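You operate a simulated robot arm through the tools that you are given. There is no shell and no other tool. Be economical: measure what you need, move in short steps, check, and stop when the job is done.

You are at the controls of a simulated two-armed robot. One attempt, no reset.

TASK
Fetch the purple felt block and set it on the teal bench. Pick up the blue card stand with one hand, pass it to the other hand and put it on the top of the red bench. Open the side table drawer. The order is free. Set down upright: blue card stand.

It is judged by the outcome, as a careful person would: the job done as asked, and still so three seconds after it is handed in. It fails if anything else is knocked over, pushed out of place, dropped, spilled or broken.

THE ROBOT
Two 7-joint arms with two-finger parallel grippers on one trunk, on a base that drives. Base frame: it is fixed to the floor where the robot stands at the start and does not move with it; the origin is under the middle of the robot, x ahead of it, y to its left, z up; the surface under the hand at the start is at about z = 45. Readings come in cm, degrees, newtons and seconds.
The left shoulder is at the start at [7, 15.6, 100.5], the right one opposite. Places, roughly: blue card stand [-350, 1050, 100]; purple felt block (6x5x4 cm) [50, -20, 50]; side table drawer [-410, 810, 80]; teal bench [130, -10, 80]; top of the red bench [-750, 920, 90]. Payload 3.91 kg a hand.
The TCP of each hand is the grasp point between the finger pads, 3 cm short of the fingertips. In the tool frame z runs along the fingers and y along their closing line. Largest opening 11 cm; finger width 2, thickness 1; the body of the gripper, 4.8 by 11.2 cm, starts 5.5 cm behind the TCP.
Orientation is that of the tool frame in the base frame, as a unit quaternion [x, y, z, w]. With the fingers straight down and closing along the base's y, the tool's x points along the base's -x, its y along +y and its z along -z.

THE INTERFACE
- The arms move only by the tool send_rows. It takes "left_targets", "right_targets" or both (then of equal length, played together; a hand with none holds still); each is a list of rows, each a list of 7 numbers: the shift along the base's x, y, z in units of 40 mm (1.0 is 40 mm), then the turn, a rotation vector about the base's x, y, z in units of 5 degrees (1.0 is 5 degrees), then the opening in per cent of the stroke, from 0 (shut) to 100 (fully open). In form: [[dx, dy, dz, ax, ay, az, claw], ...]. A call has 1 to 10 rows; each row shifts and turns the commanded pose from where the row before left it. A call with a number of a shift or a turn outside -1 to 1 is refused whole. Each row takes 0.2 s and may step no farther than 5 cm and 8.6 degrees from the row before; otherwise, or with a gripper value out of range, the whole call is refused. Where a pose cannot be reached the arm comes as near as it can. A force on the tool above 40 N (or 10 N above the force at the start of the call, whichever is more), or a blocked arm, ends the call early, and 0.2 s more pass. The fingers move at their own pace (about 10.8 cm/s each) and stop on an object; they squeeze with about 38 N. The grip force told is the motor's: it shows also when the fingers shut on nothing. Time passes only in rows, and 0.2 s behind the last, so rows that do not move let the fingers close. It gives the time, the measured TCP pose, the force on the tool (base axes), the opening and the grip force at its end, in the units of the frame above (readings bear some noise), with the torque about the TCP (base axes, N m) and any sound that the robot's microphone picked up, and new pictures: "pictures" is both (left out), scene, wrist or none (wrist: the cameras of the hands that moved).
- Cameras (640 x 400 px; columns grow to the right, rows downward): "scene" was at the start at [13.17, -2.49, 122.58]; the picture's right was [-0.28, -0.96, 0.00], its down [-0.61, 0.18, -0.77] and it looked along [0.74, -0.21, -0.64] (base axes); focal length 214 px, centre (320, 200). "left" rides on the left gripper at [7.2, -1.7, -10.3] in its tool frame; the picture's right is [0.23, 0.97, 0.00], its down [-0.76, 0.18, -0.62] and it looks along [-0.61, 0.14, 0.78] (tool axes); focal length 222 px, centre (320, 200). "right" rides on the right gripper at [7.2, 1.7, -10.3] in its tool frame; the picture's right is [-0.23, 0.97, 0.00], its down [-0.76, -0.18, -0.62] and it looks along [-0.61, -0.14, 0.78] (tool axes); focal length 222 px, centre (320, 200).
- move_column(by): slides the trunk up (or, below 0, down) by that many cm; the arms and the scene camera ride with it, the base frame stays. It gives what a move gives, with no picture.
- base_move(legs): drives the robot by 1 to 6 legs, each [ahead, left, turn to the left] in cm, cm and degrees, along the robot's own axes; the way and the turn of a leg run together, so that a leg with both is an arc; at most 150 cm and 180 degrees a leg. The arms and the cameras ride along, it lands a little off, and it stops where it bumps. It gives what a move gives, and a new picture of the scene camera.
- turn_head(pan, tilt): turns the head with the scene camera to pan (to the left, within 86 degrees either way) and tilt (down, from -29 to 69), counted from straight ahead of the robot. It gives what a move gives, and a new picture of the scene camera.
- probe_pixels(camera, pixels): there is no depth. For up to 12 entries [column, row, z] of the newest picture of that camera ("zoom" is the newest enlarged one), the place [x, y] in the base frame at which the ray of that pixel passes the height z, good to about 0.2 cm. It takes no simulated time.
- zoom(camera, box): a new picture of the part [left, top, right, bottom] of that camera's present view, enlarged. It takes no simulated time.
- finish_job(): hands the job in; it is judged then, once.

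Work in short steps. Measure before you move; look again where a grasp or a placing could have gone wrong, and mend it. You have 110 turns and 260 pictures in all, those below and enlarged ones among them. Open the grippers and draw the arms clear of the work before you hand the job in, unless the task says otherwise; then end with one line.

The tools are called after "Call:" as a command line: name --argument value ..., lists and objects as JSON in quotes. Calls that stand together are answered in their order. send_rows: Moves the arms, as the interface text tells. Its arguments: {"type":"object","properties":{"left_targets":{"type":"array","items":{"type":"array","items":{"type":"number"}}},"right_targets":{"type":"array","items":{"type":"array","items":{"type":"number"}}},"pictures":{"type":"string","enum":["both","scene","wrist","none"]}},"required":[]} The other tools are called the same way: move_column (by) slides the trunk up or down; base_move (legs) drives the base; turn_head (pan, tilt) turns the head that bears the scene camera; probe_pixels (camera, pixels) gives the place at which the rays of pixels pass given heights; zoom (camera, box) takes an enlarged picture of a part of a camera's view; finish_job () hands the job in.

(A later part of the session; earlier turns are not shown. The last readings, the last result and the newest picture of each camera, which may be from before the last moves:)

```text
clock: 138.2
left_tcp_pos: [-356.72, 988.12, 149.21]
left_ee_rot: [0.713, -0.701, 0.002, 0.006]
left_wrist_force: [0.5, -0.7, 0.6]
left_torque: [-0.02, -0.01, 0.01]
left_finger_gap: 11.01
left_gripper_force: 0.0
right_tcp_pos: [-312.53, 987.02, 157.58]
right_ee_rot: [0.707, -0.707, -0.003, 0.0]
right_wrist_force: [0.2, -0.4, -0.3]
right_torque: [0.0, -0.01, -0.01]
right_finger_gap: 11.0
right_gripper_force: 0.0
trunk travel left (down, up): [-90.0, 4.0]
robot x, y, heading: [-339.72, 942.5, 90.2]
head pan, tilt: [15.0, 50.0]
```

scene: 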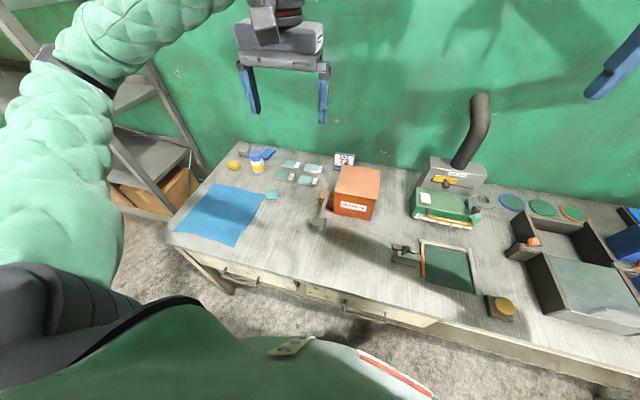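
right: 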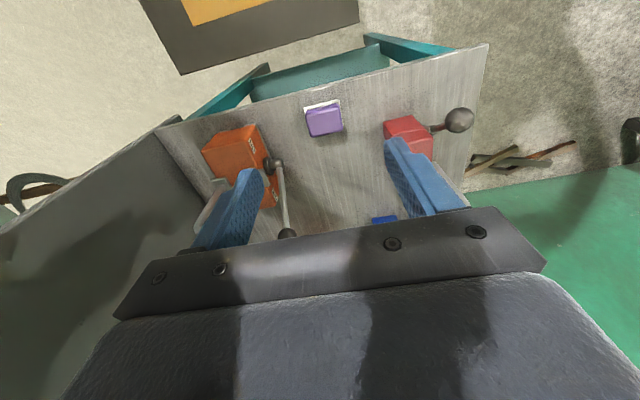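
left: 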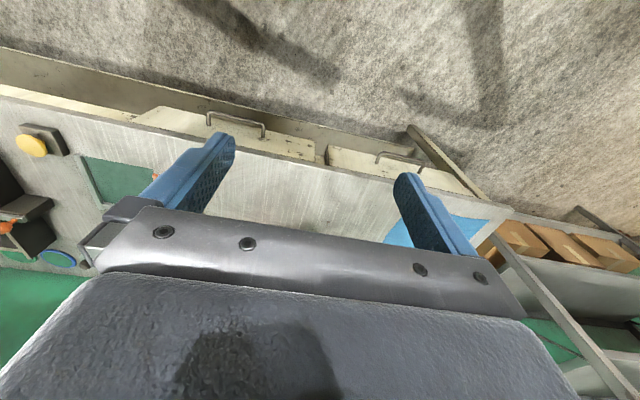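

The stand with card "72" is visible at (344,160), right behind the orange box. I'll zoom in.

Call:
zoom --camera "scene" --box '[312, 140, 392, 190]'

Call:
zoom --camera "scene" --box '[230, 130, 400, 236]'

Call:
probe_pixels --camera "scene" --pixels '[[167, 230, 85], [167, 230, 88], [240, 142, 85], [344, 165, 85], [344, 165, 90], [344, 152, 97], [344, 152, 100], [350, 168, 100], [380, 171, 100], [333, 214, 85]]'

```text
8.00 times, centred on (352, 165) of scene
```

zoom: 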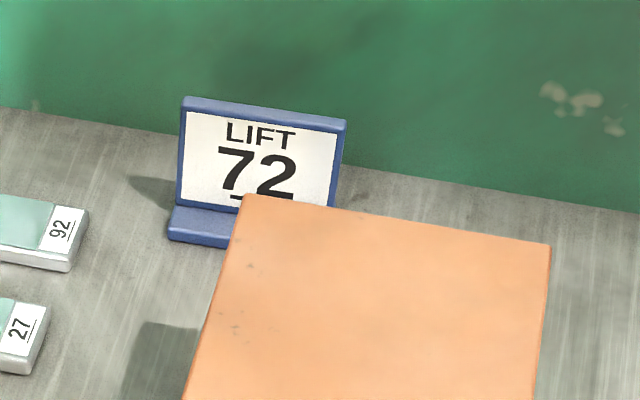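

```text
3.76 times, centred on (315, 183) of scene
```

zoom: 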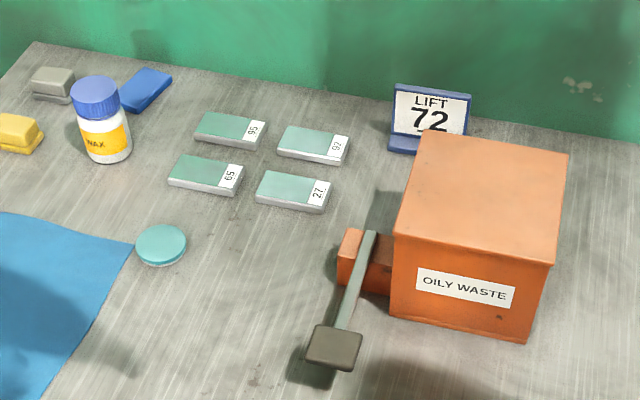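

```text
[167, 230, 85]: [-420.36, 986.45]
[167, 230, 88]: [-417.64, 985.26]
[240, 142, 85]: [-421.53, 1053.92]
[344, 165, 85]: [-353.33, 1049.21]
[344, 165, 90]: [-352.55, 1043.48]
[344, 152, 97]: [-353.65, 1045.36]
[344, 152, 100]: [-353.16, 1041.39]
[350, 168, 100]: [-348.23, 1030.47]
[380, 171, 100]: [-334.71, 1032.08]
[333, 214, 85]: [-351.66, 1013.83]
```

I'll get precise probes of the stand and of a bench reference (the teal disc and the box corners) from this height, then lower the trunk and triangulate.

Call:
zoom --camera "scene" --box '[312, 140, 392, 190]'

Call:
probe_pixels --camera "zoom" --pixels '[[182, 97, 95], [182, 97, 100], [346, 122, 95], [346, 122, 100], [168, 240, 85], [168, 240, 88], [178, 207, 88], [245, 195, 100], [550, 247, 100], [36, 106, 85]]'

Call:
move_column --by -25

Call:
turn_head --pan 15 --tilt 45

```text
8.00 times, centred on (352, 165) of scene
```

zoom: 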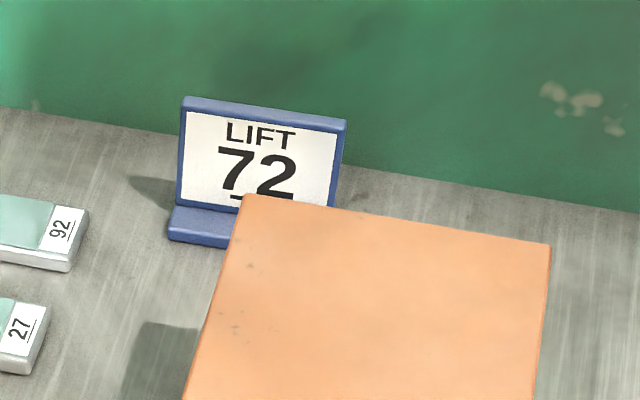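

```text
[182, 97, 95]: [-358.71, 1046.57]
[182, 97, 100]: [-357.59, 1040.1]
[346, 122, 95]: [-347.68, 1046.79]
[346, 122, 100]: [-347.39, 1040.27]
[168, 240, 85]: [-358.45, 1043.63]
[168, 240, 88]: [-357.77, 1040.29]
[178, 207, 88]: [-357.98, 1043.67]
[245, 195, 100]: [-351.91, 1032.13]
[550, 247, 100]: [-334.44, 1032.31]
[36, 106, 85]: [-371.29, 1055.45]
```

```text
clock: 140.8
left_tcp_pos: [-356.8, 988.04, 124.17]
left_ee_rot: [0.712, -0.702, 0.002, 0.006]
left_wrist_force: [-0.4, 0.5, 0.2]
left_torque: [0.01, 0.02, 0.04]
left_finger_gap: 10.98
left_gripper_force: 0.0
right_tcp_pos: [-312.63, 986.84, 132.82]
right_ee_rot: [-0.707, 0.707, 0.004, 0.001]
right_wrist_force: [0.4, 0.4, 0.8]
right_torque: [-0.01, -0.01, -0.02]
right_finger_gap: 10.98
right_gripper_force: 0.0
trunk travel left (down, up): [-65.0, 29.0]
robot x, y, heading: [-339.78, 942.63, 90.2]
head pan, tilt: [15.0, 50.0]
```

```text
clock: 141.5
left_tcp_pos: [-356.63, 988.22, 124.28]
left_ee_rot: [0.713, -0.701, 0.002, 0.007]
left_wrist_force: [0.6, 0.5, 0.0]
left_torque: [0.01, -0.02, 0.01]
left_finger_gap: 11.02
left_gripper_force: 0.1
right_tcp_pos: [-312.65, 986.92, 132.58]
right_ee_rot: [0.707, -0.707, -0.005, -0.001]
right_wrist_force: [0.2, -0.6, -0.2]
right_torque: [0.03, 0.02, -0.02]
right_finger_gap: 10.99
right_gripper_force: 0.1
trunk travel left (down, up): [-65.0, 29.0]
robot x, y, heading: [-340.17, 942.67, 90.0]
head pan, tilt: [15.0, 45.0]
```

scene: 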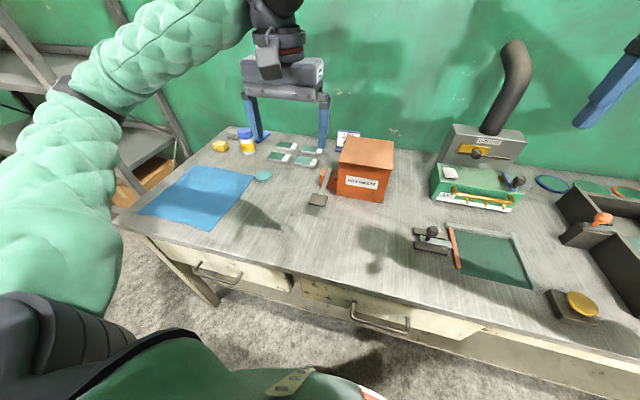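

Call:
zoom --camera "scene" --box '[312, 115, 392, 165]'

```text
8.00 times, centred on (352, 140) of scene
```

zoom: 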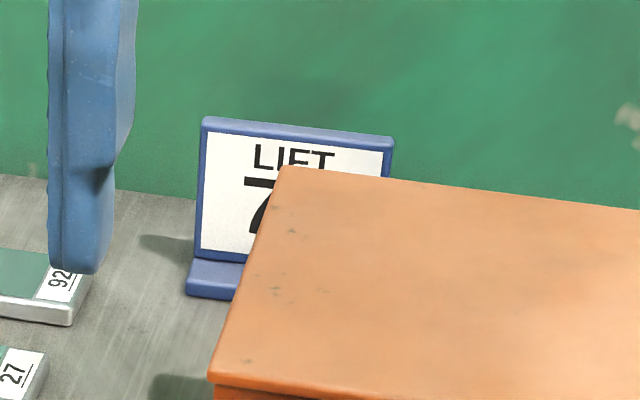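

Call:
probe_pixels --camera "zoom" --pixels '[[204, 117, 92], [204, 117, 95], [204, 117, 98], [394, 138, 95], [394, 138, 98], [186, 294, 85], [186, 294, 88], [286, 166, 100], [286, 166, 97], [72, 325, 85], [396, 180, 100], [190, 262, 86]]'

```text
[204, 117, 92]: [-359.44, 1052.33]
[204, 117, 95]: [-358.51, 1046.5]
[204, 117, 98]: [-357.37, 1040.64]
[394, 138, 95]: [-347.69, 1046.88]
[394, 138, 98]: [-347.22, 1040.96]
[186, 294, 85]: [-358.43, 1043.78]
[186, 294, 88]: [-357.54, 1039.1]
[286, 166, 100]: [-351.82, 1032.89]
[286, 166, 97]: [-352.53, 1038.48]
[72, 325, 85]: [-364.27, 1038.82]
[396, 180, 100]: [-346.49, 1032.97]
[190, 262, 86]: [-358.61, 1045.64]
```

Triangulation gives: bench top z≈85, stand plate top edge z=95 from (-358.6,1046.5) to (-347.7,1046.9), wall at y≈1055, box back edge at y≈1032.7. The plate is 11 cm wide, so I'll grip it front-to-back from above at its left part. First I'll drive a bit closer.

Call:
base_move --legs '[[11, 0, 0]]'

Call:
send_rows --left_targets '[[0, 0, 0, 0, 0, -1, 100], [0, 0, 0, 0, 0, -1, 100], [0, 0, 0, 0, 0, -1, 100], [0, 0, 0, 0, 0, -1, 100], [0, 0, 0, 0, 0, -1, 100], [0, 0, 0, 0, 0, -1, 90], [0, 0, 0, 0, 0, -1, 80], [0, 0, 0, 0, 0, -1, 70], [0, 0, 0, 0, 0, -1, 60]]' --pictures "none"

Call:
send_rows --left_targets '[[0, 0.5, 0, 0, 0, -1, 55], [0, 0.5, 0, 0, 0, -1, 55], [0, 0.5, 0, 0, 0, -1, 55], [0, 0.5, 0, 0, 0, -1, 55], [0, 0.5, 0, 0, 0, -1, 55], [0, 0.5, 0, 0, 0, -1, 55], [0, 0.5, 0, 0, 0, -1, 55], [0, 0.5, 0, 0, 0, -1, 55], [0, 0.5, 0, 0, 0, -1, 55], [0, 0, 0, 0, 0, 0, 55]]' --pictures "both"

```text
clock: 142.7
left_tcp_pos: [-356.84, 999.0, 124.17]
left_ee_rot: [0.713, -0.701, 0.002, 0.008]
left_wrist_force: [0.8, -0.7, 0.7]
left_torque: [0.01, -0.02, 0.02]
left_finger_gap: 10.99
left_gripper_force: 0.1
right_tcp_pos: [-312.67, 998.05, 132.63]
right_ee_rot: [0.708, -0.706, -0.003, -0.001]
right_wrist_force: [0.5, 0.9, -0.5]
right_torque: [-0.01, -0.01, -0.01]
right_finger_gap: 10.99
right_gripper_force: 0.0
trunk travel left (down, up): [-65.0, 29.0]
robot x, y, heading: [-340.15, 953.6, 90.2]
head pan, tilt: [15.0, 45.0]
```

scene: 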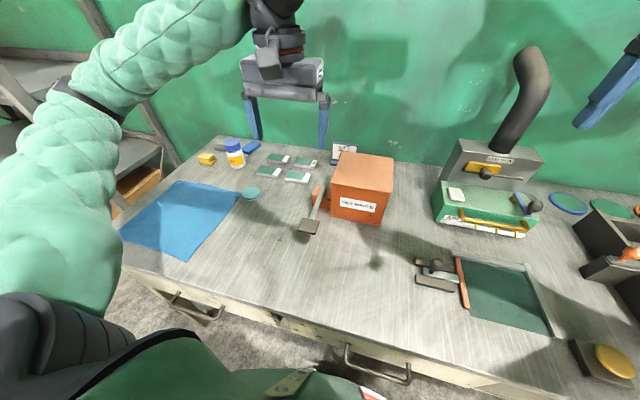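

```text
clock: 144.7
left_tcp_pos: [-356.6, 998.99, 124.18]
left_ee_rot: [-0.39, 0.921, 0.001, -0.007]
left_wrist_force: [-0.1, 0.0, -0.4]
left_torque: [0.03, 0.02, -0.03]
left_finger_gap: 6.6
left_gripper_force: 0.1
right_tcp_pos: [-312.62, 997.89, 132.62]
right_ee_rot: [0.707, -0.707, -0.005, -0.001]
right_wrist_force: [0.0, -0.1, -0.5]
right_torque: [-0.05, -0.04, -0.01]
right_finger_gap: 10.98
right_gripper_force: 0.0
trunk travel left (down, up): [-65.0, 29.0]
robot x, y, heading: [-340.04, 953.49, 90.3]
head pan, tilt: [15.0, 45.0]
```

```text
clock: 146.9
left_tcp_pos: [-356.79, 1017.21, 124.27]
left_ee_rot: [-0.008, 1.0, 0.004, -0.007]
left_wrist_force: [-0.1, 0.4, 0.9]
left_torque: [0.02, -0.04, 0.0]
left_finger_gap: 6.03
left_gripper_force: 0.0
right_tcp_pos: [-312.7, 997.96, 132.66]
right_ee_rot: [0.707, -0.707, -0.004, 0.0]
right_wrist_force: [-0.5, 0.1, 0.1]
right_torque: [0.0, -0.01, 0.02]
right_finger_gap: 11.0
right_gripper_force: 0.0
trunk travel left (down, up): [-65.0, 29.0]
robot x, y, heading: [-340.12, 953.77, 90.1]
head pan, tilt: [15.0, 45.0]
```

scene: 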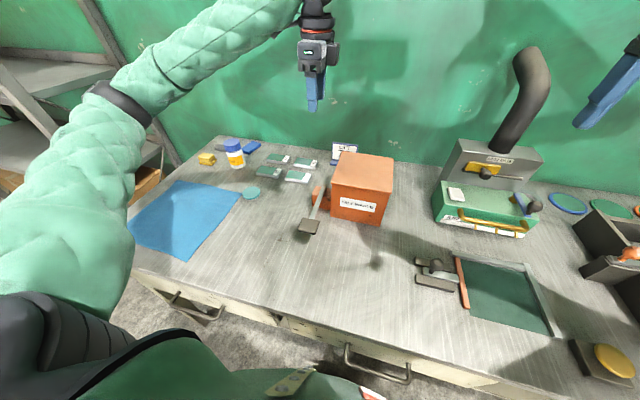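
left: 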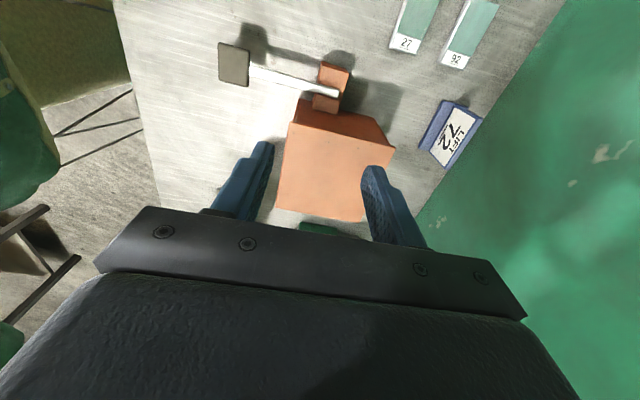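

The yaw worked, and the wrist camera now sees the stand at (452,135). I'll zoom in and verify its geometry.

Call:
zoom --camera "left" --box '[404, 85, 500, 185]'

```text
4.00 times, centred on (452, 135) of left
```

zoom: 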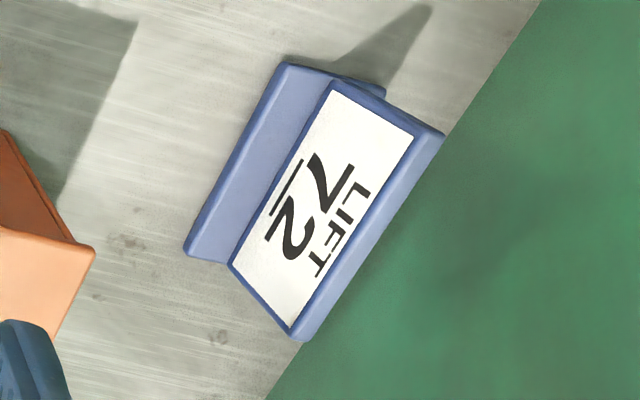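

Call:
probe_pixels --camera "zoom" --pixels '[[282, 62, 86.3], [184, 250, 86.3], [413, 135, 95], [290, 332, 95], [444, 133, 95], [303, 341, 95], [384, 90, 86.3], [333, 84, 86.3], [230, 265, 86.3], [540, 0, 85], [265, 400, 85], [95, 245, 100]]'

```text
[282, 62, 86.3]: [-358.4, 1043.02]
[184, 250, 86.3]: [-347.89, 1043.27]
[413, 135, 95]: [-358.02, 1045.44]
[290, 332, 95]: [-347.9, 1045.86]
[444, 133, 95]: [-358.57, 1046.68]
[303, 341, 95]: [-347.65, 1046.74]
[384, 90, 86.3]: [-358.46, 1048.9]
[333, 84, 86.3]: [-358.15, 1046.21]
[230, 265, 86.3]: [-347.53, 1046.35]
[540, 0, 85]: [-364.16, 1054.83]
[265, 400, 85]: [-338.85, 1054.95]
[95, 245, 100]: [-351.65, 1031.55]
```

The plate is at y≈1046.1 (about 1 cm thick), its foot spans y 1043–1049, and the wall is at y≈1055. I'll move above the left part of the plate at height, then lower partway.

Call:
send_rows --left_targets '[[0.2, 0.9, 0, 0, 0, 0, 55], [0, 0.9, 0, 0, 0, 0, 55], [0, 0.9, 0, 0, 0, 0, 55], [0, 0.9, 0, 0, 0, 0, 55], [0, 0.9, 0, 0, 0, 0, 55], [0, 0.9, 0, 0, 0, 0, 55], [0, 0.9, 0, 0, 0, 0, 55], [0, 0.92, 0, 0, 0, 0, 55], [0, 0, 0, 0, 0, 0, 55]]' --pictures "none"

Call:
send_rows --left_targets '[[0, 0, -1, 0, 0, 0, 55], [0, 0, -1, 0, 0, 0, 55], [0, 0, -1, 0, 0, 0, 55], [0, 0, -1, 0, 0, 0, 55], [0, 0, -1, 0, 0, 0, 55], [0, 0, 0, 0, 0, 0, 55]]' --pictures "both"

```text
clock: 148.9
left_tcp_pos: [-355.99, 1045.79, 124.22]
left_ee_rot: [-0.008, 1.0, 0.003, -0.006]
left_wrist_force: [0.3, -0.3, -0.3]
left_torque: [0.0, 0.01, -0.02]
left_finger_gap: 6.05
left_gripper_force: 0.1
right_tcp_pos: [-312.73, 997.98, 132.71]
right_ee_rot: [0.708, -0.706, -0.005, -0.001]
right_wrist_force: [-0.5, -0.7, 0.2]
right_torque: [-0.02, -0.01, 0.0]
right_finger_gap: 11.01
right_gripper_force: 0.2
trunk travel left (down, up): [-65.0, 29.0]
robot x, y, heading: [-340.16, 953.46, 90.3]
head pan, tilt: [15.0, 45.0]
```

```text
clock: 150.3
left_tcp_pos: [-356.04, 1045.69, 104.17]
left_ee_rot: [-0.009, 1.0, 0.003, -0.006]
left_wrist_force: [0.0, -0.6, 0.6]
left_torque: [0.02, 0.01, 0.06]
left_finger_gap: 6.06
left_gripper_force: 0.1
right_tcp_pos: [-312.55, 997.85, 132.62]
right_ee_rot: [0.708, -0.706, -0.004, -0.001]
right_wrist_force: [0.1, -0.4, -0.4]
right_torque: [0.02, 0.0, 0.0]
right_finger_gap: 10.96
right_gripper_force: 0.0
trunk travel left (down, up): [-65.0, 29.0]
robot x, y, heading: [-340.2, 953.52, 90.3]
head pan, tilt: [15.0, 45.0]
```

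scene: 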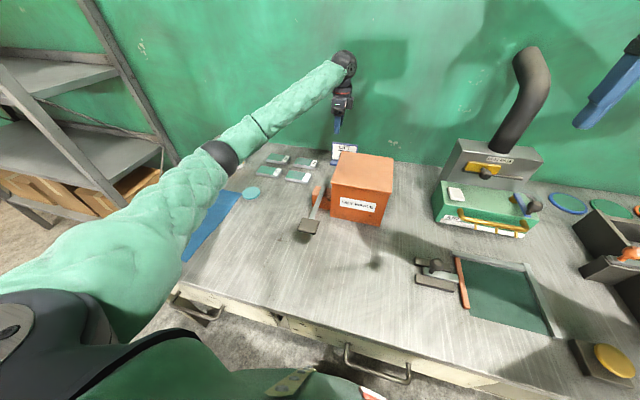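
left: 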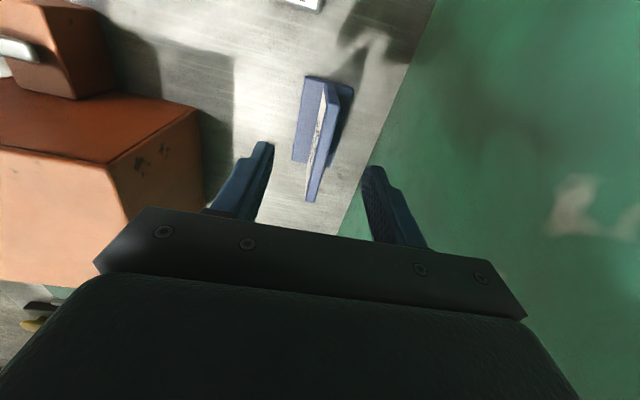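

The fingers straddle the plate line, and the elbow stays well above the bottle. I'll lower to z≈92 and shift +0.35 cm in y.

Call:
send_rows --left_targets '[[0, 0.09, -0.7, 0, 0, 0, 55], [0, 0, -0.7, 0, 0, 0, 55], [0, 0, -0.7, 0, 0, 0, 55], [0, 0, -0.7, 0, 0, 0, 55], [0, 0, -0.2, 0, 0, 0, 55], [0, 0, 0, 0, 0, 0, 55]]' --pictures "both"

```text
clock: 151.7
left_tcp_pos: [-356.2, 1046.3, 92.2]
left_ee_rot: [-0.008, 1.0, 0.004, -0.006]
left_wrist_force: [0.5, -0.2, 0.7]
left_torque: [-0.01, -0.05, 0.0]
left_finger_gap: 6.02
left_gripper_force: 0.1
right_tcp_pos: [-312.68, 997.89, 132.73]
right_ee_rot: [0.708, -0.707, -0.004, -0.001]
right_wrist_force: [-0.1, 0.1, 0.6]
right_torque: [0.02, 0.03, 0.02]
right_finger_gap: 11.0
right_gripper_force: 0.1
trunk travel left (down, up): [-65.0, 29.0]
robot x, y, heading: [-339.89, 953.51, 90.4]
head pan, tilt: [15.0, 45.0]
```

scene: 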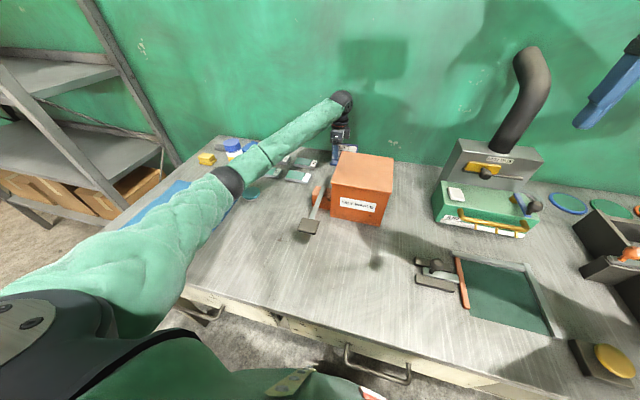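
left: 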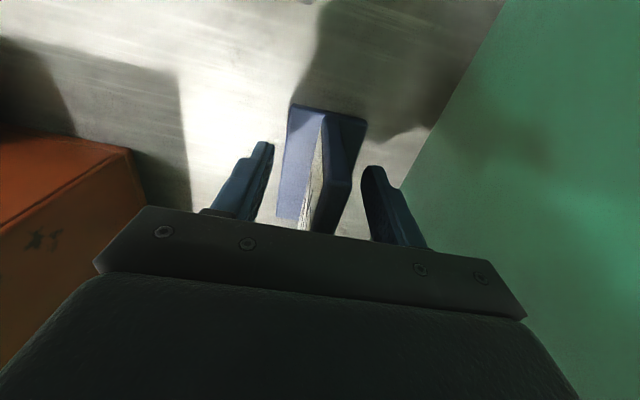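

The plate is between the fingers and centred. I'll close and lift it straight up a little.

Call:
send_rows --left_targets '[[0, 0, 0, 0, 0, 0, 0], [0, 0, 0, 0, 0, 0, 0], [0, 0, 0, 0, 0, 0, 0], [0, 0, 0, 0, 0, 0, 0], [0, 0, 0.4, 0, 0, 0, 0], [0, 0, 0.6, 0, 0, 0, 0], [0, 0, 0.8, 0, 0, 0, 0], [0, 0, 0, 0, 0, 0, 0]]' --pictures "both"

```text
clock: 153.5
left_tcp_pos: [-355.97, 1046.31, 99.31]
left_ee_rot: [-0.009, 1.0, 0.002, -0.005]
left_wrist_force: [-0.6, -0.1, -1.3]
left_torque: [0.01, 0.06, -0.01]
left_finger_gap: 1.17
left_gripper_force: 38.4
right_tcp_pos: [-312.66, 998.04, 132.68]
right_ee_rot: [-0.707, 0.707, 0.004, 0.001]
right_wrist_force: [-0.1, -0.6, 0.0]
right_torque: [0.02, -0.01, 0.01]
right_finger_gap: 11.0
right_gripper_force: 0.1
trunk travel left (down, up): [-65.0, 29.0]
robot x, y, heading: [-339.86, 953.39, 90.1]
head pan, tilt: [15.0, 45.0]
```

scene: 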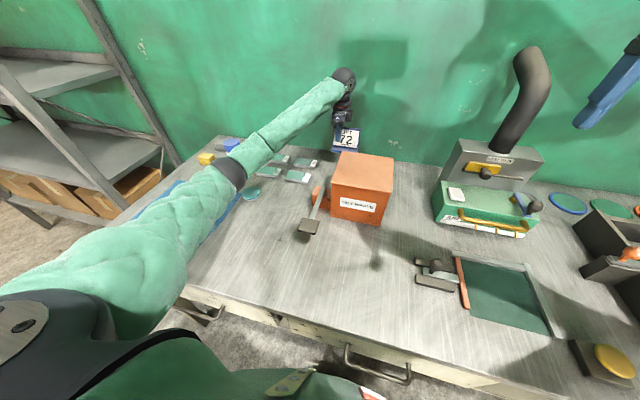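
left: 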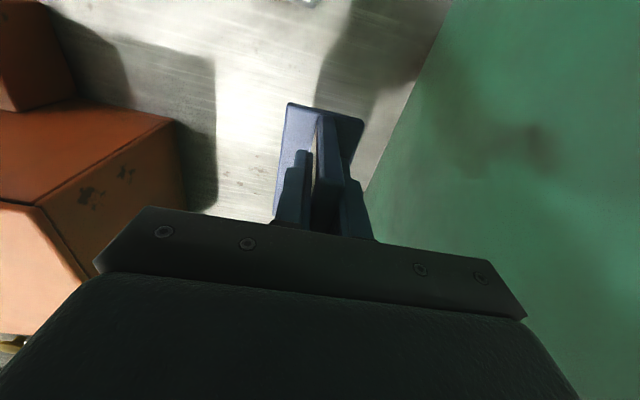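

The stand is held (gap 1.17, lifted). I'll raise it and draw it back toward me above the box height.

Call:
send_rows --left_targets '[[0, 0, 1, 0, 0, 0, 0], [0, 0, 1, 0, 0, 0, 0], [0, 0, 1, 0, 0, 0, 0], [0, 0, 1, 0, 0, 0, 0], [0, 0, 1, 0, 0, 0, 0], [0, 0, 1, 0, 0, 0, 0], [0, 0, 1, 0, 0, 0, 0], [0, -1, 0, 0, 0, 0, 0], [0, -1, 0, 0, 0, 0, 0], [0, -1, 0, 0, 0, 0, 0]]' --pictures "none"

Call:
send_rows --left_targets '[[0, -1, 0, 0, 0, 0, 0], [0, -1, 0, 0, 0, 0, 0], [0, -1, 0, 0, 0, 0, 0], [0, -1, 0, 0, 0, 0, 0], [0, -1, 0, 0, 0, 0, 0], [0, -1, 0, 0, 0, 0, 0], [0, -0.5, 0, 0, 0, 0, 0]]' --pictures "none"

Call:
base_move --legs '[[-45, 0, 0]]'

```text
clock: 155.7
left_tcp_pos: [-355.92, 1034.1, 127.46]
left_ee_rot: [-0.009, 1.0, 0.003, -0.005]
left_wrist_force: [-1.0, -0.6, -0.9]
left_torque: [0.03, 0.01, -0.02]
left_finger_gap: 1.13
left_gripper_force: 38.0
right_tcp_pos: [-312.75, 997.81, 132.79]
right_ee_rot: [-0.707, 0.708, 0.005, 0.001]
right_wrist_force: [0.9, -0.6, -0.1]
right_torque: [0.01, 0.0, 0.01]
right_finger_gap: 11.01
right_gripper_force: 0.0
trunk travel left (down, up): [-65.0, 29.0]
robot x, y, heading: [-340.1, 953.6, 90.0]
head pan, tilt: [15.0, 45.0]
```

```text
clock: 157.3
left_tcp_pos: [-355.98, 1008.14, 127.47]
left_ee_rot: [-0.008, 1.0, 0.004, -0.005]
left_wrist_force: [0.3, 0.5, -1.2]
left_torque: [-0.02, 0.04, -0.03]
left_finger_gap: 1.16
left_gripper_force: 38.0
right_tcp_pos: [-312.65, 997.92, 132.65]
right_ee_rot: [-0.707, 0.707, 0.005, 0.0]
right_wrist_force: [-0.2, -0.9, -0.1]
right_torque: [0.0, 0.01, 0.02]
right_finger_gap: 11.01
right_gripper_force: 0.1
trunk travel left (down, up): [-65.0, 29.0]
robot x, y, heading: [-340.24, 953.41, 89.9]
head pan, tilt: [15.0, 45.0]
```

```text
clock: 160.0
left_tcp_pos: [-355.47, 962.86, 127.45]
left_ee_rot: [-0.002, 1.0, 0.004, -0.006]
left_wrist_force: [-0.9, -0.4, -0.8]
left_torque: [0.03, 0.02, -0.01]
left_finger_gap: 1.16
left_gripper_force: 37.6
right_tcp_pos: [-312.26, 951.97, 132.69]
right_ee_rot: [-0.703, 0.711, 0.005, 0.001]
right_wrist_force: [0.2, -0.3, -0.1]
right_torque: [0.02, 0.0, -0.03]
right_finger_gap: 10.99
right_gripper_force: 0.0
trunk travel left (down, up): [-65.0, 29.0]
robot x, y, heading: [-340.74, 908.02, 89.4]
head pan, tilt: [15.0, 45.0]
```

scene: 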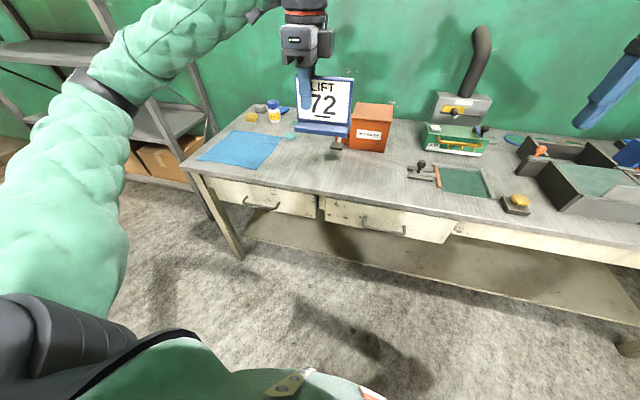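

The stand is held in the air over the floor gap. For the handover the right hand will grip the plate's top right corner from a 45° slant on the right. First I'll yaw the right hand +90°.

Call:
send_rows --right_targets '[[0, 0, 0, 0, 0, 1, 100], [0, 0, 0, 0, 0, 1, 100], [0, 0, 0, 0, 0, 1, 100], [0, 0, 0, 0, 0, 1, 100], [0, 0, 0, 0, 0, 1, 100], [0, 0, 0, 0, 0, 1, 100], [0, 0, 0, 0, 0, 1, 100], [0, 0, 0, 0, 0, 1, 100], [0, 0, 0, 0, 0, 1, 100], [0, 0, 0, 0, 0, 1, 100]]' --pictures "none"

Call:
send_rows --right_targets '[[0, 0.2, 0.2, 0, 0, 1, 100], [0, 0.3, 0.2, 0, 0, 1, 100], [0, 0.3, 0.2, 0, 0, 1, 100], [0, 0.3, 0.2, 0, 0, 1, 100], [0, 0.3, 0.2, 0, 0, 1, 100], [0, 0.4, 0.2, 0, 0, 1, 100], [0, 0.4, 0.2, 0, 0, 1, 100], [0, 0.53, 0.2, 0, 0, 1, 100], [0, 0, 0, 0, 0, 0.12, 100]]' --pictures "none"

Call:
send_rows --right_targets '[[-0.4, 0, 0, 0, 1, 0, 100], [-0.5, 0, 0, 0, 1, 0, 100], [-0.5, 0, 0, 0, 1, 0, 100], [-0.5, 0, 0, 0, 1, 0, 100], [-0.5, 0, 0, 0, 1, 0, 100], [-0.5, 0, 0, 0, 1, 0, 100], [-0.5, 0, 0, 0, 1, 0, 100], [-0.5, 0, 0, 0, 1, 0, 100], [-0.5, 0, 0, 0, 1, 0, 100], [0, 0, 0, 0, 0, 0, 100]]' --pictures "both"

```text
clock: 162.2
left_tcp_pos: [-355.43, 962.86, 127.38]
left_ee_rot: [-0.002, 1.0, 0.003, -0.006]
left_wrist_force: [-0.8, -0.2, 0.1]
left_torque: [0.0, 0.02, -0.02]
left_finger_gap: 1.14
left_gripper_force: 38.4
right_tcp_pos: [-312.36, 952.01, 132.79]
right_ee_rot: [0.938, -0.347, -0.004, 0.002]
right_wrist_force: [0.3, 0.7, -0.2]
right_torque: [0.0, -0.01, -0.01]
right_finger_gap: 10.98
right_gripper_force: 0.2
trunk travel left (down, up): [-65.0, 29.0]
robot x, y, heading: [-340.18, 908.11, 89.3]
head pan, tilt: [15.0, 45.0]
```

```text
clock: 164.2
left_tcp_pos: [-355.3, 962.84, 127.42]
left_ee_rot: [-0.002, 1.0, 0.003, -0.006]
left_wrist_force: [0.1, -1.1, 0.5]
left_torque: [0.04, 0.06, 0.01]
left_finger_gap: 1.17
left_gripper_force: 38.2
right_tcp_pos: [-324.86, 951.97, 135.72]
right_ee_rot: [1.0, -0.003, -0.004, 0.002]
right_wrist_force: [0.7, 0.2, -0.2]
right_torque: [0.0, 0.02, 0.01]
right_finger_gap: 10.98
right_gripper_force: 0.0
right hand out of reach, approached as far as the arm can: row 4, 5, 6, 7, 8, 9
trunk travel left (down, up): [-65.0, 29.0]
robot x, y, heading: [-340.24, 907.78, 89.5]
head pan, tilt: [15.0, 45.0]
```

```text
clock: 166.4
left_tcp_pos: [-355.38, 962.82, 127.4]
left_ee_rot: [-0.002, 1.0, 0.003, -0.006]
left_wrist_force: [0.4, -0.7, -0.7]
left_torque: [0.0, 0.05, 0.0]
left_finger_gap: 1.16
left_gripper_force: 38.2
right_tcp_pos: [-342.46, 952.04, 135.88]
right_ee_rot: [0.922, 0.0, -0.387, 0.003]
right_wrist_force: [-0.2, 0.2, -0.5]
right_torque: [-0.02, -0.03, 0.04]
right_finger_gap: 11.0
right_gripper_force: 0.0
trunk travel left (down, up): [-65.0, 29.0]
robot x, y, heading: [-340.01, 908.29, 89.3]
head pan, tilt: [15.0, 45.0]
```

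scene: 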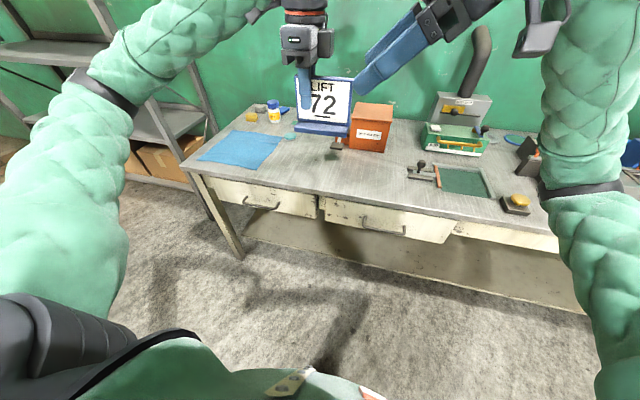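
right: 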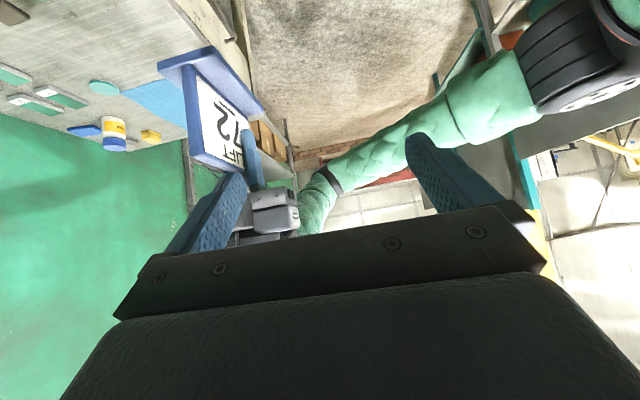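

The right hand now has the 45° slant at (-342.5,952,135.9). It must go +y by about 10.8 to straddle the plate. I'll back off slightly along the diagonal first, then shift.

Call:
send_rows --right_targets '[[0.7, 0, 0.7, 0, 0, 0, 100], [0.3, 0, 0.3, 0, 0, 0, 100], [0, 0.9, 0, 0, 0, 0, 100], [0, 0.9, 0, 0, 0, 0, 100], [0, 0.9, 0, 0, 0, 0, 100], [0, 0, 0, 0, 0, 0, 100]]' --pictures "both"

```text
clock: 167.8
left_tcp_pos: [-355.37, 962.77, 127.34]
left_ee_rot: [-0.002, 1.0, 0.004, -0.006]
left_wrist_force: [-0.2, -0.6, 0.0]
left_torque: [-0.01, 0.03, -0.01]
left_finger_gap: 1.13
left_gripper_force: 38.7
right_tcp_pos: [-338.16, 962.92, 139.84]
right_ee_rot: [0.922, 0.0, -0.386, 0.004]
right_wrist_force: [0.6, 0.5, 0.2]
right_torque: [-0.01, 0.0, -0.03]
right_finger_gap: 11.01
right_gripper_force: 0.1
trunk travel left (down, up): [-65.0, 29.0]
robot x, y, heading: [-340.48, 908.07, 89.4]
head pan, tilt: [15.0, 45.0]
```

scene: 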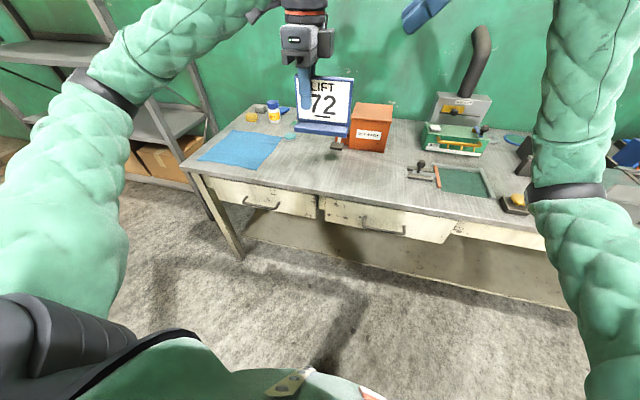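
right: 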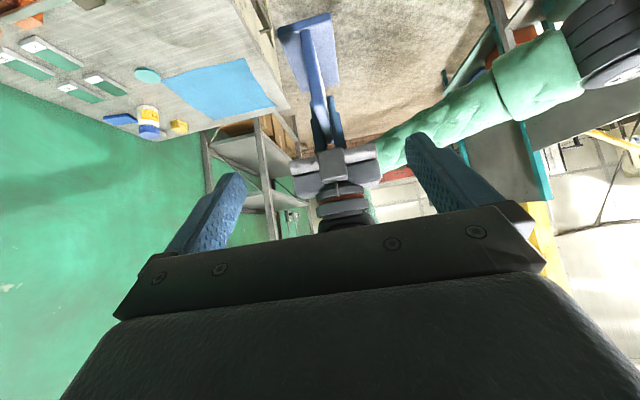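

It's now centred on the plate's plane. I'll advance diagonally to the plate corner with the fingers half open.

Call:
send_rows --right_targets '[[-0.69, 0, -0.72, 0, 0, 0, 65], [-0.69, 0, -0.72, 0, 0, 0, 60], [-0.69, 0, -0.72, 0, 0, 0, 60], [-0.4, 0, -0.42, 0, 0, 0, 60], [0, 0, 0, 0, 0, 0, 60]]' --pictures "both"

Call:
zoom --camera "scene" --box '[250, 0, 410, 150]'

```text
clock: 169.0
left_tcp_pos: [-355.4, 962.79, 127.37]
left_ee_rot: [-0.002, 1.0, 0.002, -0.005]
left_wrist_force: [0.0, 0.2, -0.8]
left_torque: [-0.02, 0.03, 0.0]
left_finger_gap: 1.15
left_gripper_force: 37.9
right_tcp_pos: [-344.9, 962.92, 133.34]
right_ee_rot: [0.923, -0.001, -0.386, 0.003]
right_wrist_force: [0.2, 1.4, -0.8]
right_torque: [-0.02, 0.01, 0.02]
right_finger_gap: 6.58
right_gripper_force: 0.1
right hand out of reach, approached as far as the arm can: row 3, 4
trunk travel left (down, up): [-65.0, 29.0]
robot x, y, heading: [-340.52, 908.15, 89.3]
head pan, tilt: [15.0, 45.0]
```

scene: 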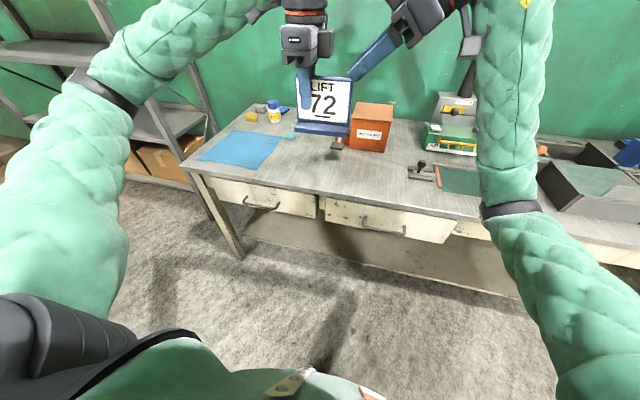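
right: 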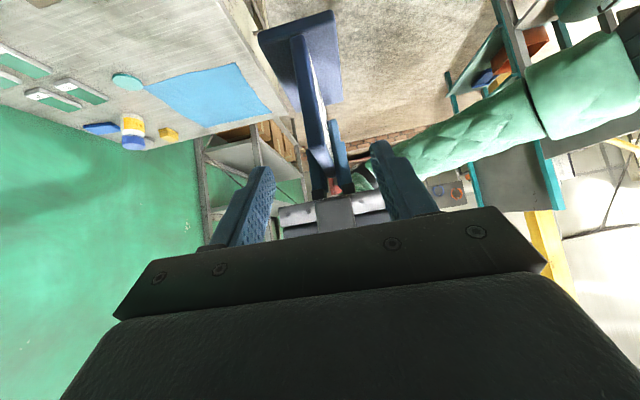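

```text
2.67 times, centred on (330, 75) of scene
```

zoom: 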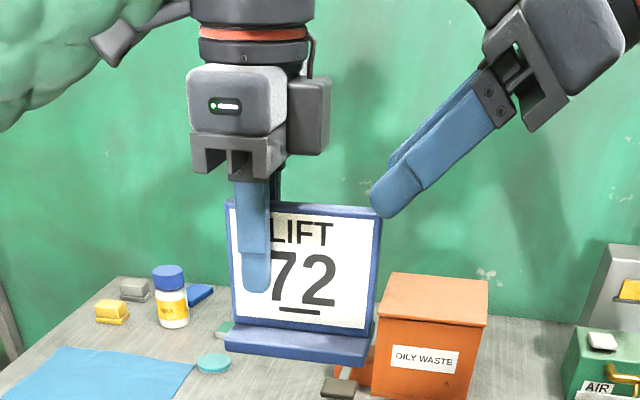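

The right arm is at its limit there, so I'll bring the stand to it instead. The left hand moves +4.2 cm in x and +5.2 cm in z.

Call:
send_rows --left_targets '[[0.35, 0.01, 0.43, 0, 0, 0, 0], [0.35, 0.02, 0.43, 0, 0, 0, 0], [0.35, 0, 0.43, 0, 0, 0, 0], [0, 0, 0, 0, 0, 0, 0]]' --pictures "scene"

Call:
zoom --camera "scene" --box '[250, 0, 410, 150]'

Call:
zoom --camera "right" --box '[200, 0, 440, 220]'

```text
clock: 170.0
left_tcp_pos: [-351.31, 962.87, 132.52]
left_ee_rot: [-0.001, 1.0, 0.002, -0.005]
left_wrist_force: [0.3, 0.6, -0.8]
left_torque: [0.01, 0.0, -0.02]
left_finger_gap: 1.15
left_gripper_force: 38.4
right_tcp_pos: [-344.87, 962.79, 133.38]
right_ee_rot: [0.922, -0.001, -0.386, 0.003]
right_wrist_force: [0.6, 0.9, 0.0]
right_torque: [-0.01, 0.0, 0.01]
right_finger_gap: 6.6
right_gripper_force: 0.0
trunk travel left (down, up): [-65.0, 29.0]
robot x, y, heading: [-339.92, 907.66, 89.4]
head pan, tilt: [15.0, 45.0]
```

scene: 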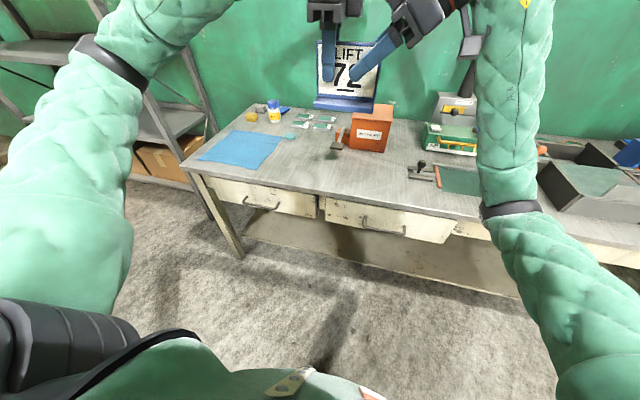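

```text
2.67 times, centred on (330, 75) of scene
```

zoom: 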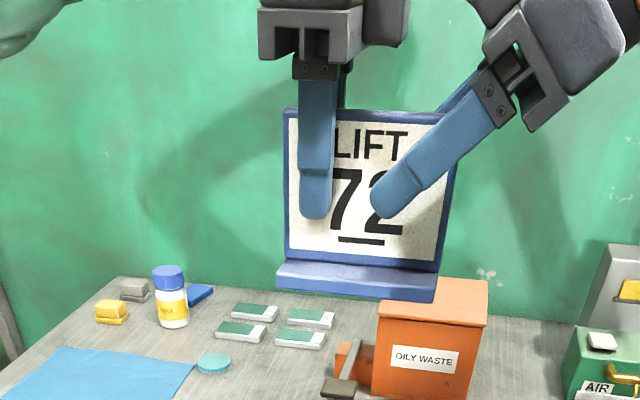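

```text
1.82 times, centred on (320, 110) of right
```

zoom: 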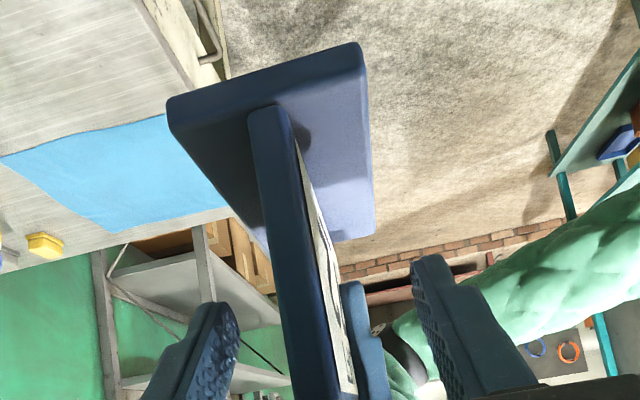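

The plate corner is between the right fingers. I'll close the right gripper while the left still holds.

Call:
send_rows --right_targets '[[0, 0, 0, 0, 0, 0, 30], [0, 0, 0, 0, 0, 0, 15], [0, 0, 0, 0, 0, 0, 0], [0, 0, 0, 0, 0, 0, 0], [0, 0, 0, 0, 0, 0, 0]]' --pictures "none"

```text
clock: 171.2
left_tcp_pos: [-351.29, 962.85, 132.67]
left_ee_rot: [-0.001, 1.0, 0.002, -0.006]
left_wrist_force: [1.6, -14.0, 0.7]
left_torque: [-0.68, -0.03, -0.17]
left_finger_gap: 1.16
left_gripper_force: 37.5
right_tcp_pos: [-344.72, 962.89, 133.27]
right_ee_rot: [0.922, 0.0, -0.386, 0.004]
right_wrist_force: [-0.9, 13.8, -0.1]
right_torque: [0.8, -0.06, -0.66]
right_finger_gap: 1.14
right_gripper_force: 37.6
trunk travel left (down, up): [-65.0, 29.0]
robot x, y, heading: [-340.57, 908.04, 89.4]
head pan, tilt: [15.0, 45.0]
```

Both hands hold the plate (gap 1.14 cm, grip 37.6 N). I'll open the left partway, then withdraw it straight up and to the left.

Call:
send_rows --left_targets '[[0, 0, 0, 0, 0, 0, 25], [0, 0, 0, 0, 0, 0, 45], [0, 0, 0, 0, 0, 0, 45], [0, 0, 0.5, 0, 0, 0, 45], [-0.1, 0, 0.9, 0, 0, 0, 45], [-0.5, 0, 0.8, 0, 0, 0, 45], [-0.9, 0, 0.3, 0, 0, 0, 45], [-1, 0, 0, 0, 0, 0, 60], [0, 0, 0, 0, 0, 0, 60]]' --pictures "both"

Call:
zoom --camera "scene" --box '[250, 0, 410, 150]'

```text
clock: 173.2
left_tcp_pos: [-361.2, 963.22, 142.51]
left_ee_rot: [-0.001, 1.0, 0.003, -0.006]
left_wrist_force: [-0.2, 0.2, 0.2]
left_torque: [-0.02, 0.01, 0.03]
left_finger_gap: 6.6
left_gripper_force: 0.1
right_tcp_pos: [-344.62, 962.97, 133.28]
right_ee_rot: [0.922, -0.001, -0.387, 0.004]
right_wrist_force: [0.4, 0.6, 0.5]
right_torque: [-0.04, 0.03, 0.03]
right_finger_gap: 1.16
right_gripper_force: 38.1
trunk travel left (down, up): [-65.0, 29.0]
robot x, y, heading: [-339.98, 908.13, 89.2]
head pan, tilt: [15.0, 45.0]
```

scene: 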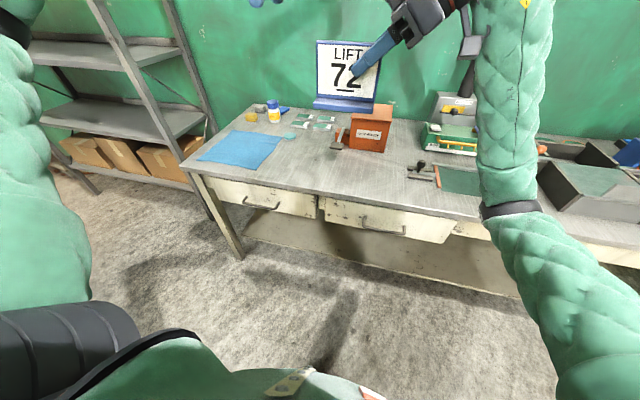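
left: 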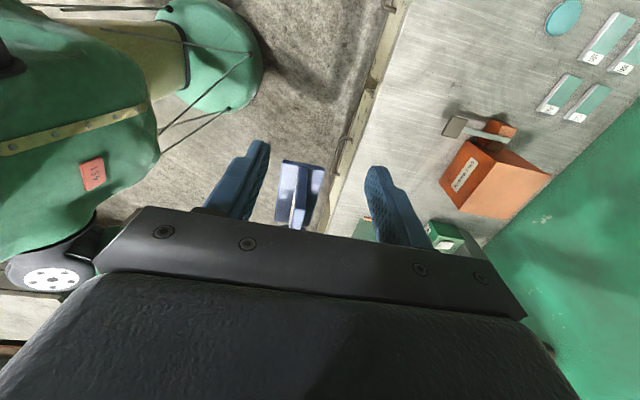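

```text
2.67 times, centred on (330, 75) of scene
```

zoom: 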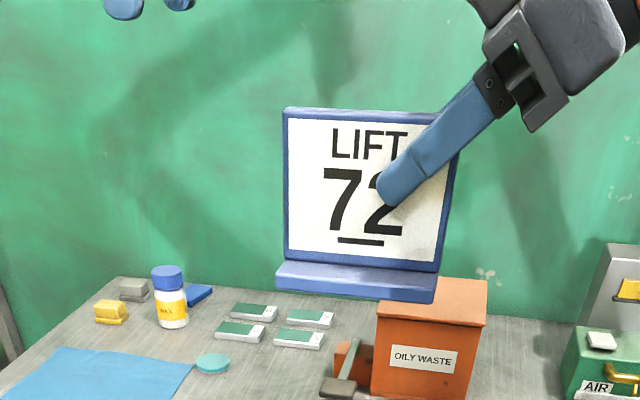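

The handover worked: the stand is upright in the right hand. Now I'll turn left toward the grey side table to inspect its drawer.

Call:
base_move --legs '[[0, 0, 90]]'

Call:
turn_head --pan 50 --tilt 35

```text
clock: 177.5
left_tcp_pos: [-395.09, 886.37, 142.51]
left_ee_rot: [0.712, -0.702, 0.001, 0.006]
left_wrist_force: [0.3, 0.4, 0.6]
left_torque: [0.0, 0.02, -0.01]
left_finger_gap: 6.58
left_gripper_force: 0.1
right_tcp_pos: [-394.95, 903.05, 133.28]
right_ee_rot: [0.649, 0.656, -0.269, 0.277]
right_wrist_force: [0.7, 0.1, 0.4]
right_torque: [0.05, 0.01, -0.01]
right_finger_gap: 1.15
right_gripper_force: 38.1
trunk travel left (down, up): [-65.0, 29.0]
robot x, y, heading: [-340.29, 907.66, 180.3]
head pan, tilt: [15.0, 45.0]
```

scene: 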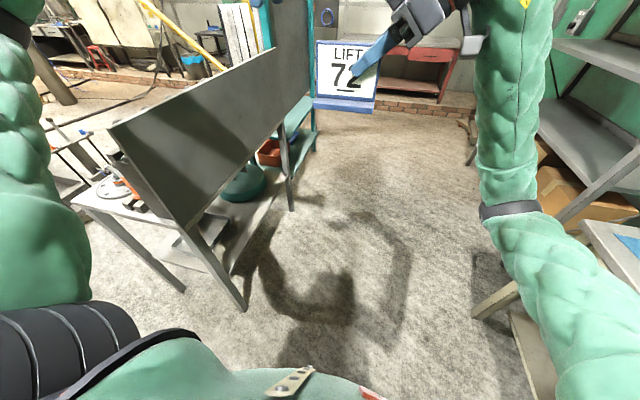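

```text
clock: 178.5
left_tcp_pos: [-394.97, 886.38, 142.41]
left_ee_rot: [0.712, -0.702, 0.001, 0.006]
left_wrist_force: [-0.1, 0.2, 0.7]
left_torque: [0.01, -0.03, 0.01]
left_finger_gap: 6.59
left_gripper_force: 0.1
right_tcp_pos: [-395.04, 902.96, 133.23]
right_ee_rot: [0.649, 0.656, -0.269, 0.276]
right_wrist_force: [0.1, -0.5, -0.2]
right_torque: [0.04, 0.03, 0.0]
right_finger_gap: 1.17
right_gripper_force: 38.0
trunk travel left (down, up): [-65.0, 29.0]
robot x, y, heading: [-340.16, 908.04, 179.9]
head pan, tilt: [50.0, 35.0]
```

scene: 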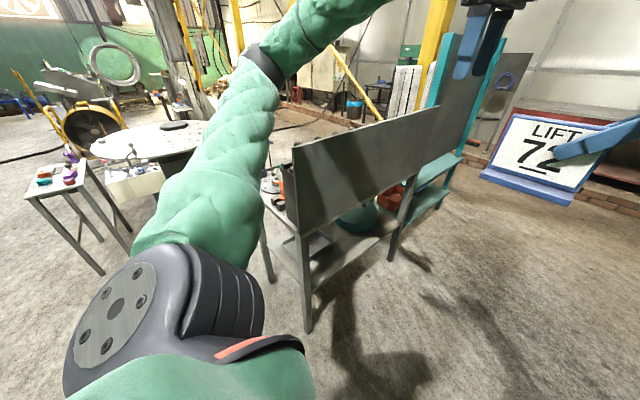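

The grey table has a tall back panel facing us, so its drawer must be on another side, probably -y. I'll probe the surroundings for a way around.

Call:
probe_pixels --camera "scene" --pixels '[[103, 275, 0], [133, 255, 0], [30, 200, 80], [85, 168, 80], [75, 195, 75], [271, 282, 0], [307, 331, 0], [390, 262, 0], [440, 207, 0], [135, 200, 60], [240, 150, 80]]'

Call:
zoom --camera "scene" --box '[0, 100, 300, 300]'

Call:
turn_head --pan 85 --tilt 35

```text
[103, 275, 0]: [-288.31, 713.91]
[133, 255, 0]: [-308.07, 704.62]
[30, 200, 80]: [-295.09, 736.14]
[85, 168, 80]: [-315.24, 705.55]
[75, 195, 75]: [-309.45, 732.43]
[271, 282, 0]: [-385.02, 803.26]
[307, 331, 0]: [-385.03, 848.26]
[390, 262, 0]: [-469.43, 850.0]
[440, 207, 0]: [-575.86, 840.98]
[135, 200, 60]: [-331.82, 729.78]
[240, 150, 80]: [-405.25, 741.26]
```

```text
2.00 times, centred on (150, 200) of scene
```

zoom: 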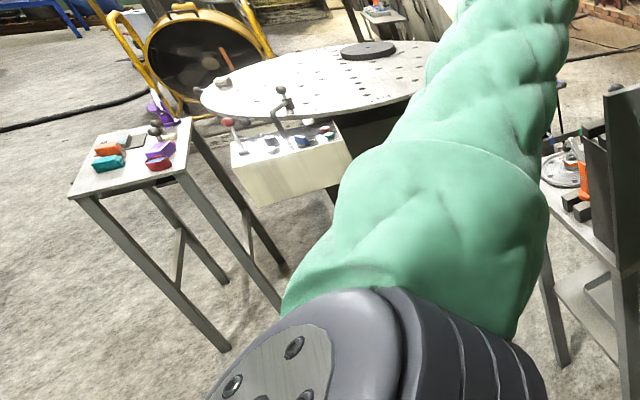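

```text
clock: 179.5
left_tcp_pos: [-394.95, 886.26, 142.35]
left_ee_rot: [0.712, -0.702, 0.001, 0.006]
left_wrist_force: [0.6, -0.1, -0.5]
left_torque: [0.01, 0.0, 0.0]
left_finger_gap: 6.6
left_gripper_force: 0.1
right_tcp_pos: [-395.11, 902.9, 133.37]
right_ee_rot: [0.649, 0.656, -0.269, 0.276]
right_wrist_force: [0.1, 0.8, -0.3]
right_torque: [0.04, -0.01, 0.02]
right_finger_gap: 1.15
right_gripper_force: 38.2
trunk travel left (down, up): [-65.0, 29.0]
robot x, y, heading: [-340.32, 907.98, 180.0]
head pan, tilt: [85.0, 35.0]
```

scene: 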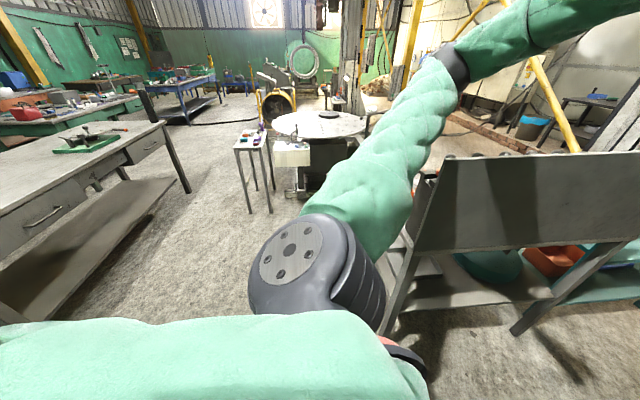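

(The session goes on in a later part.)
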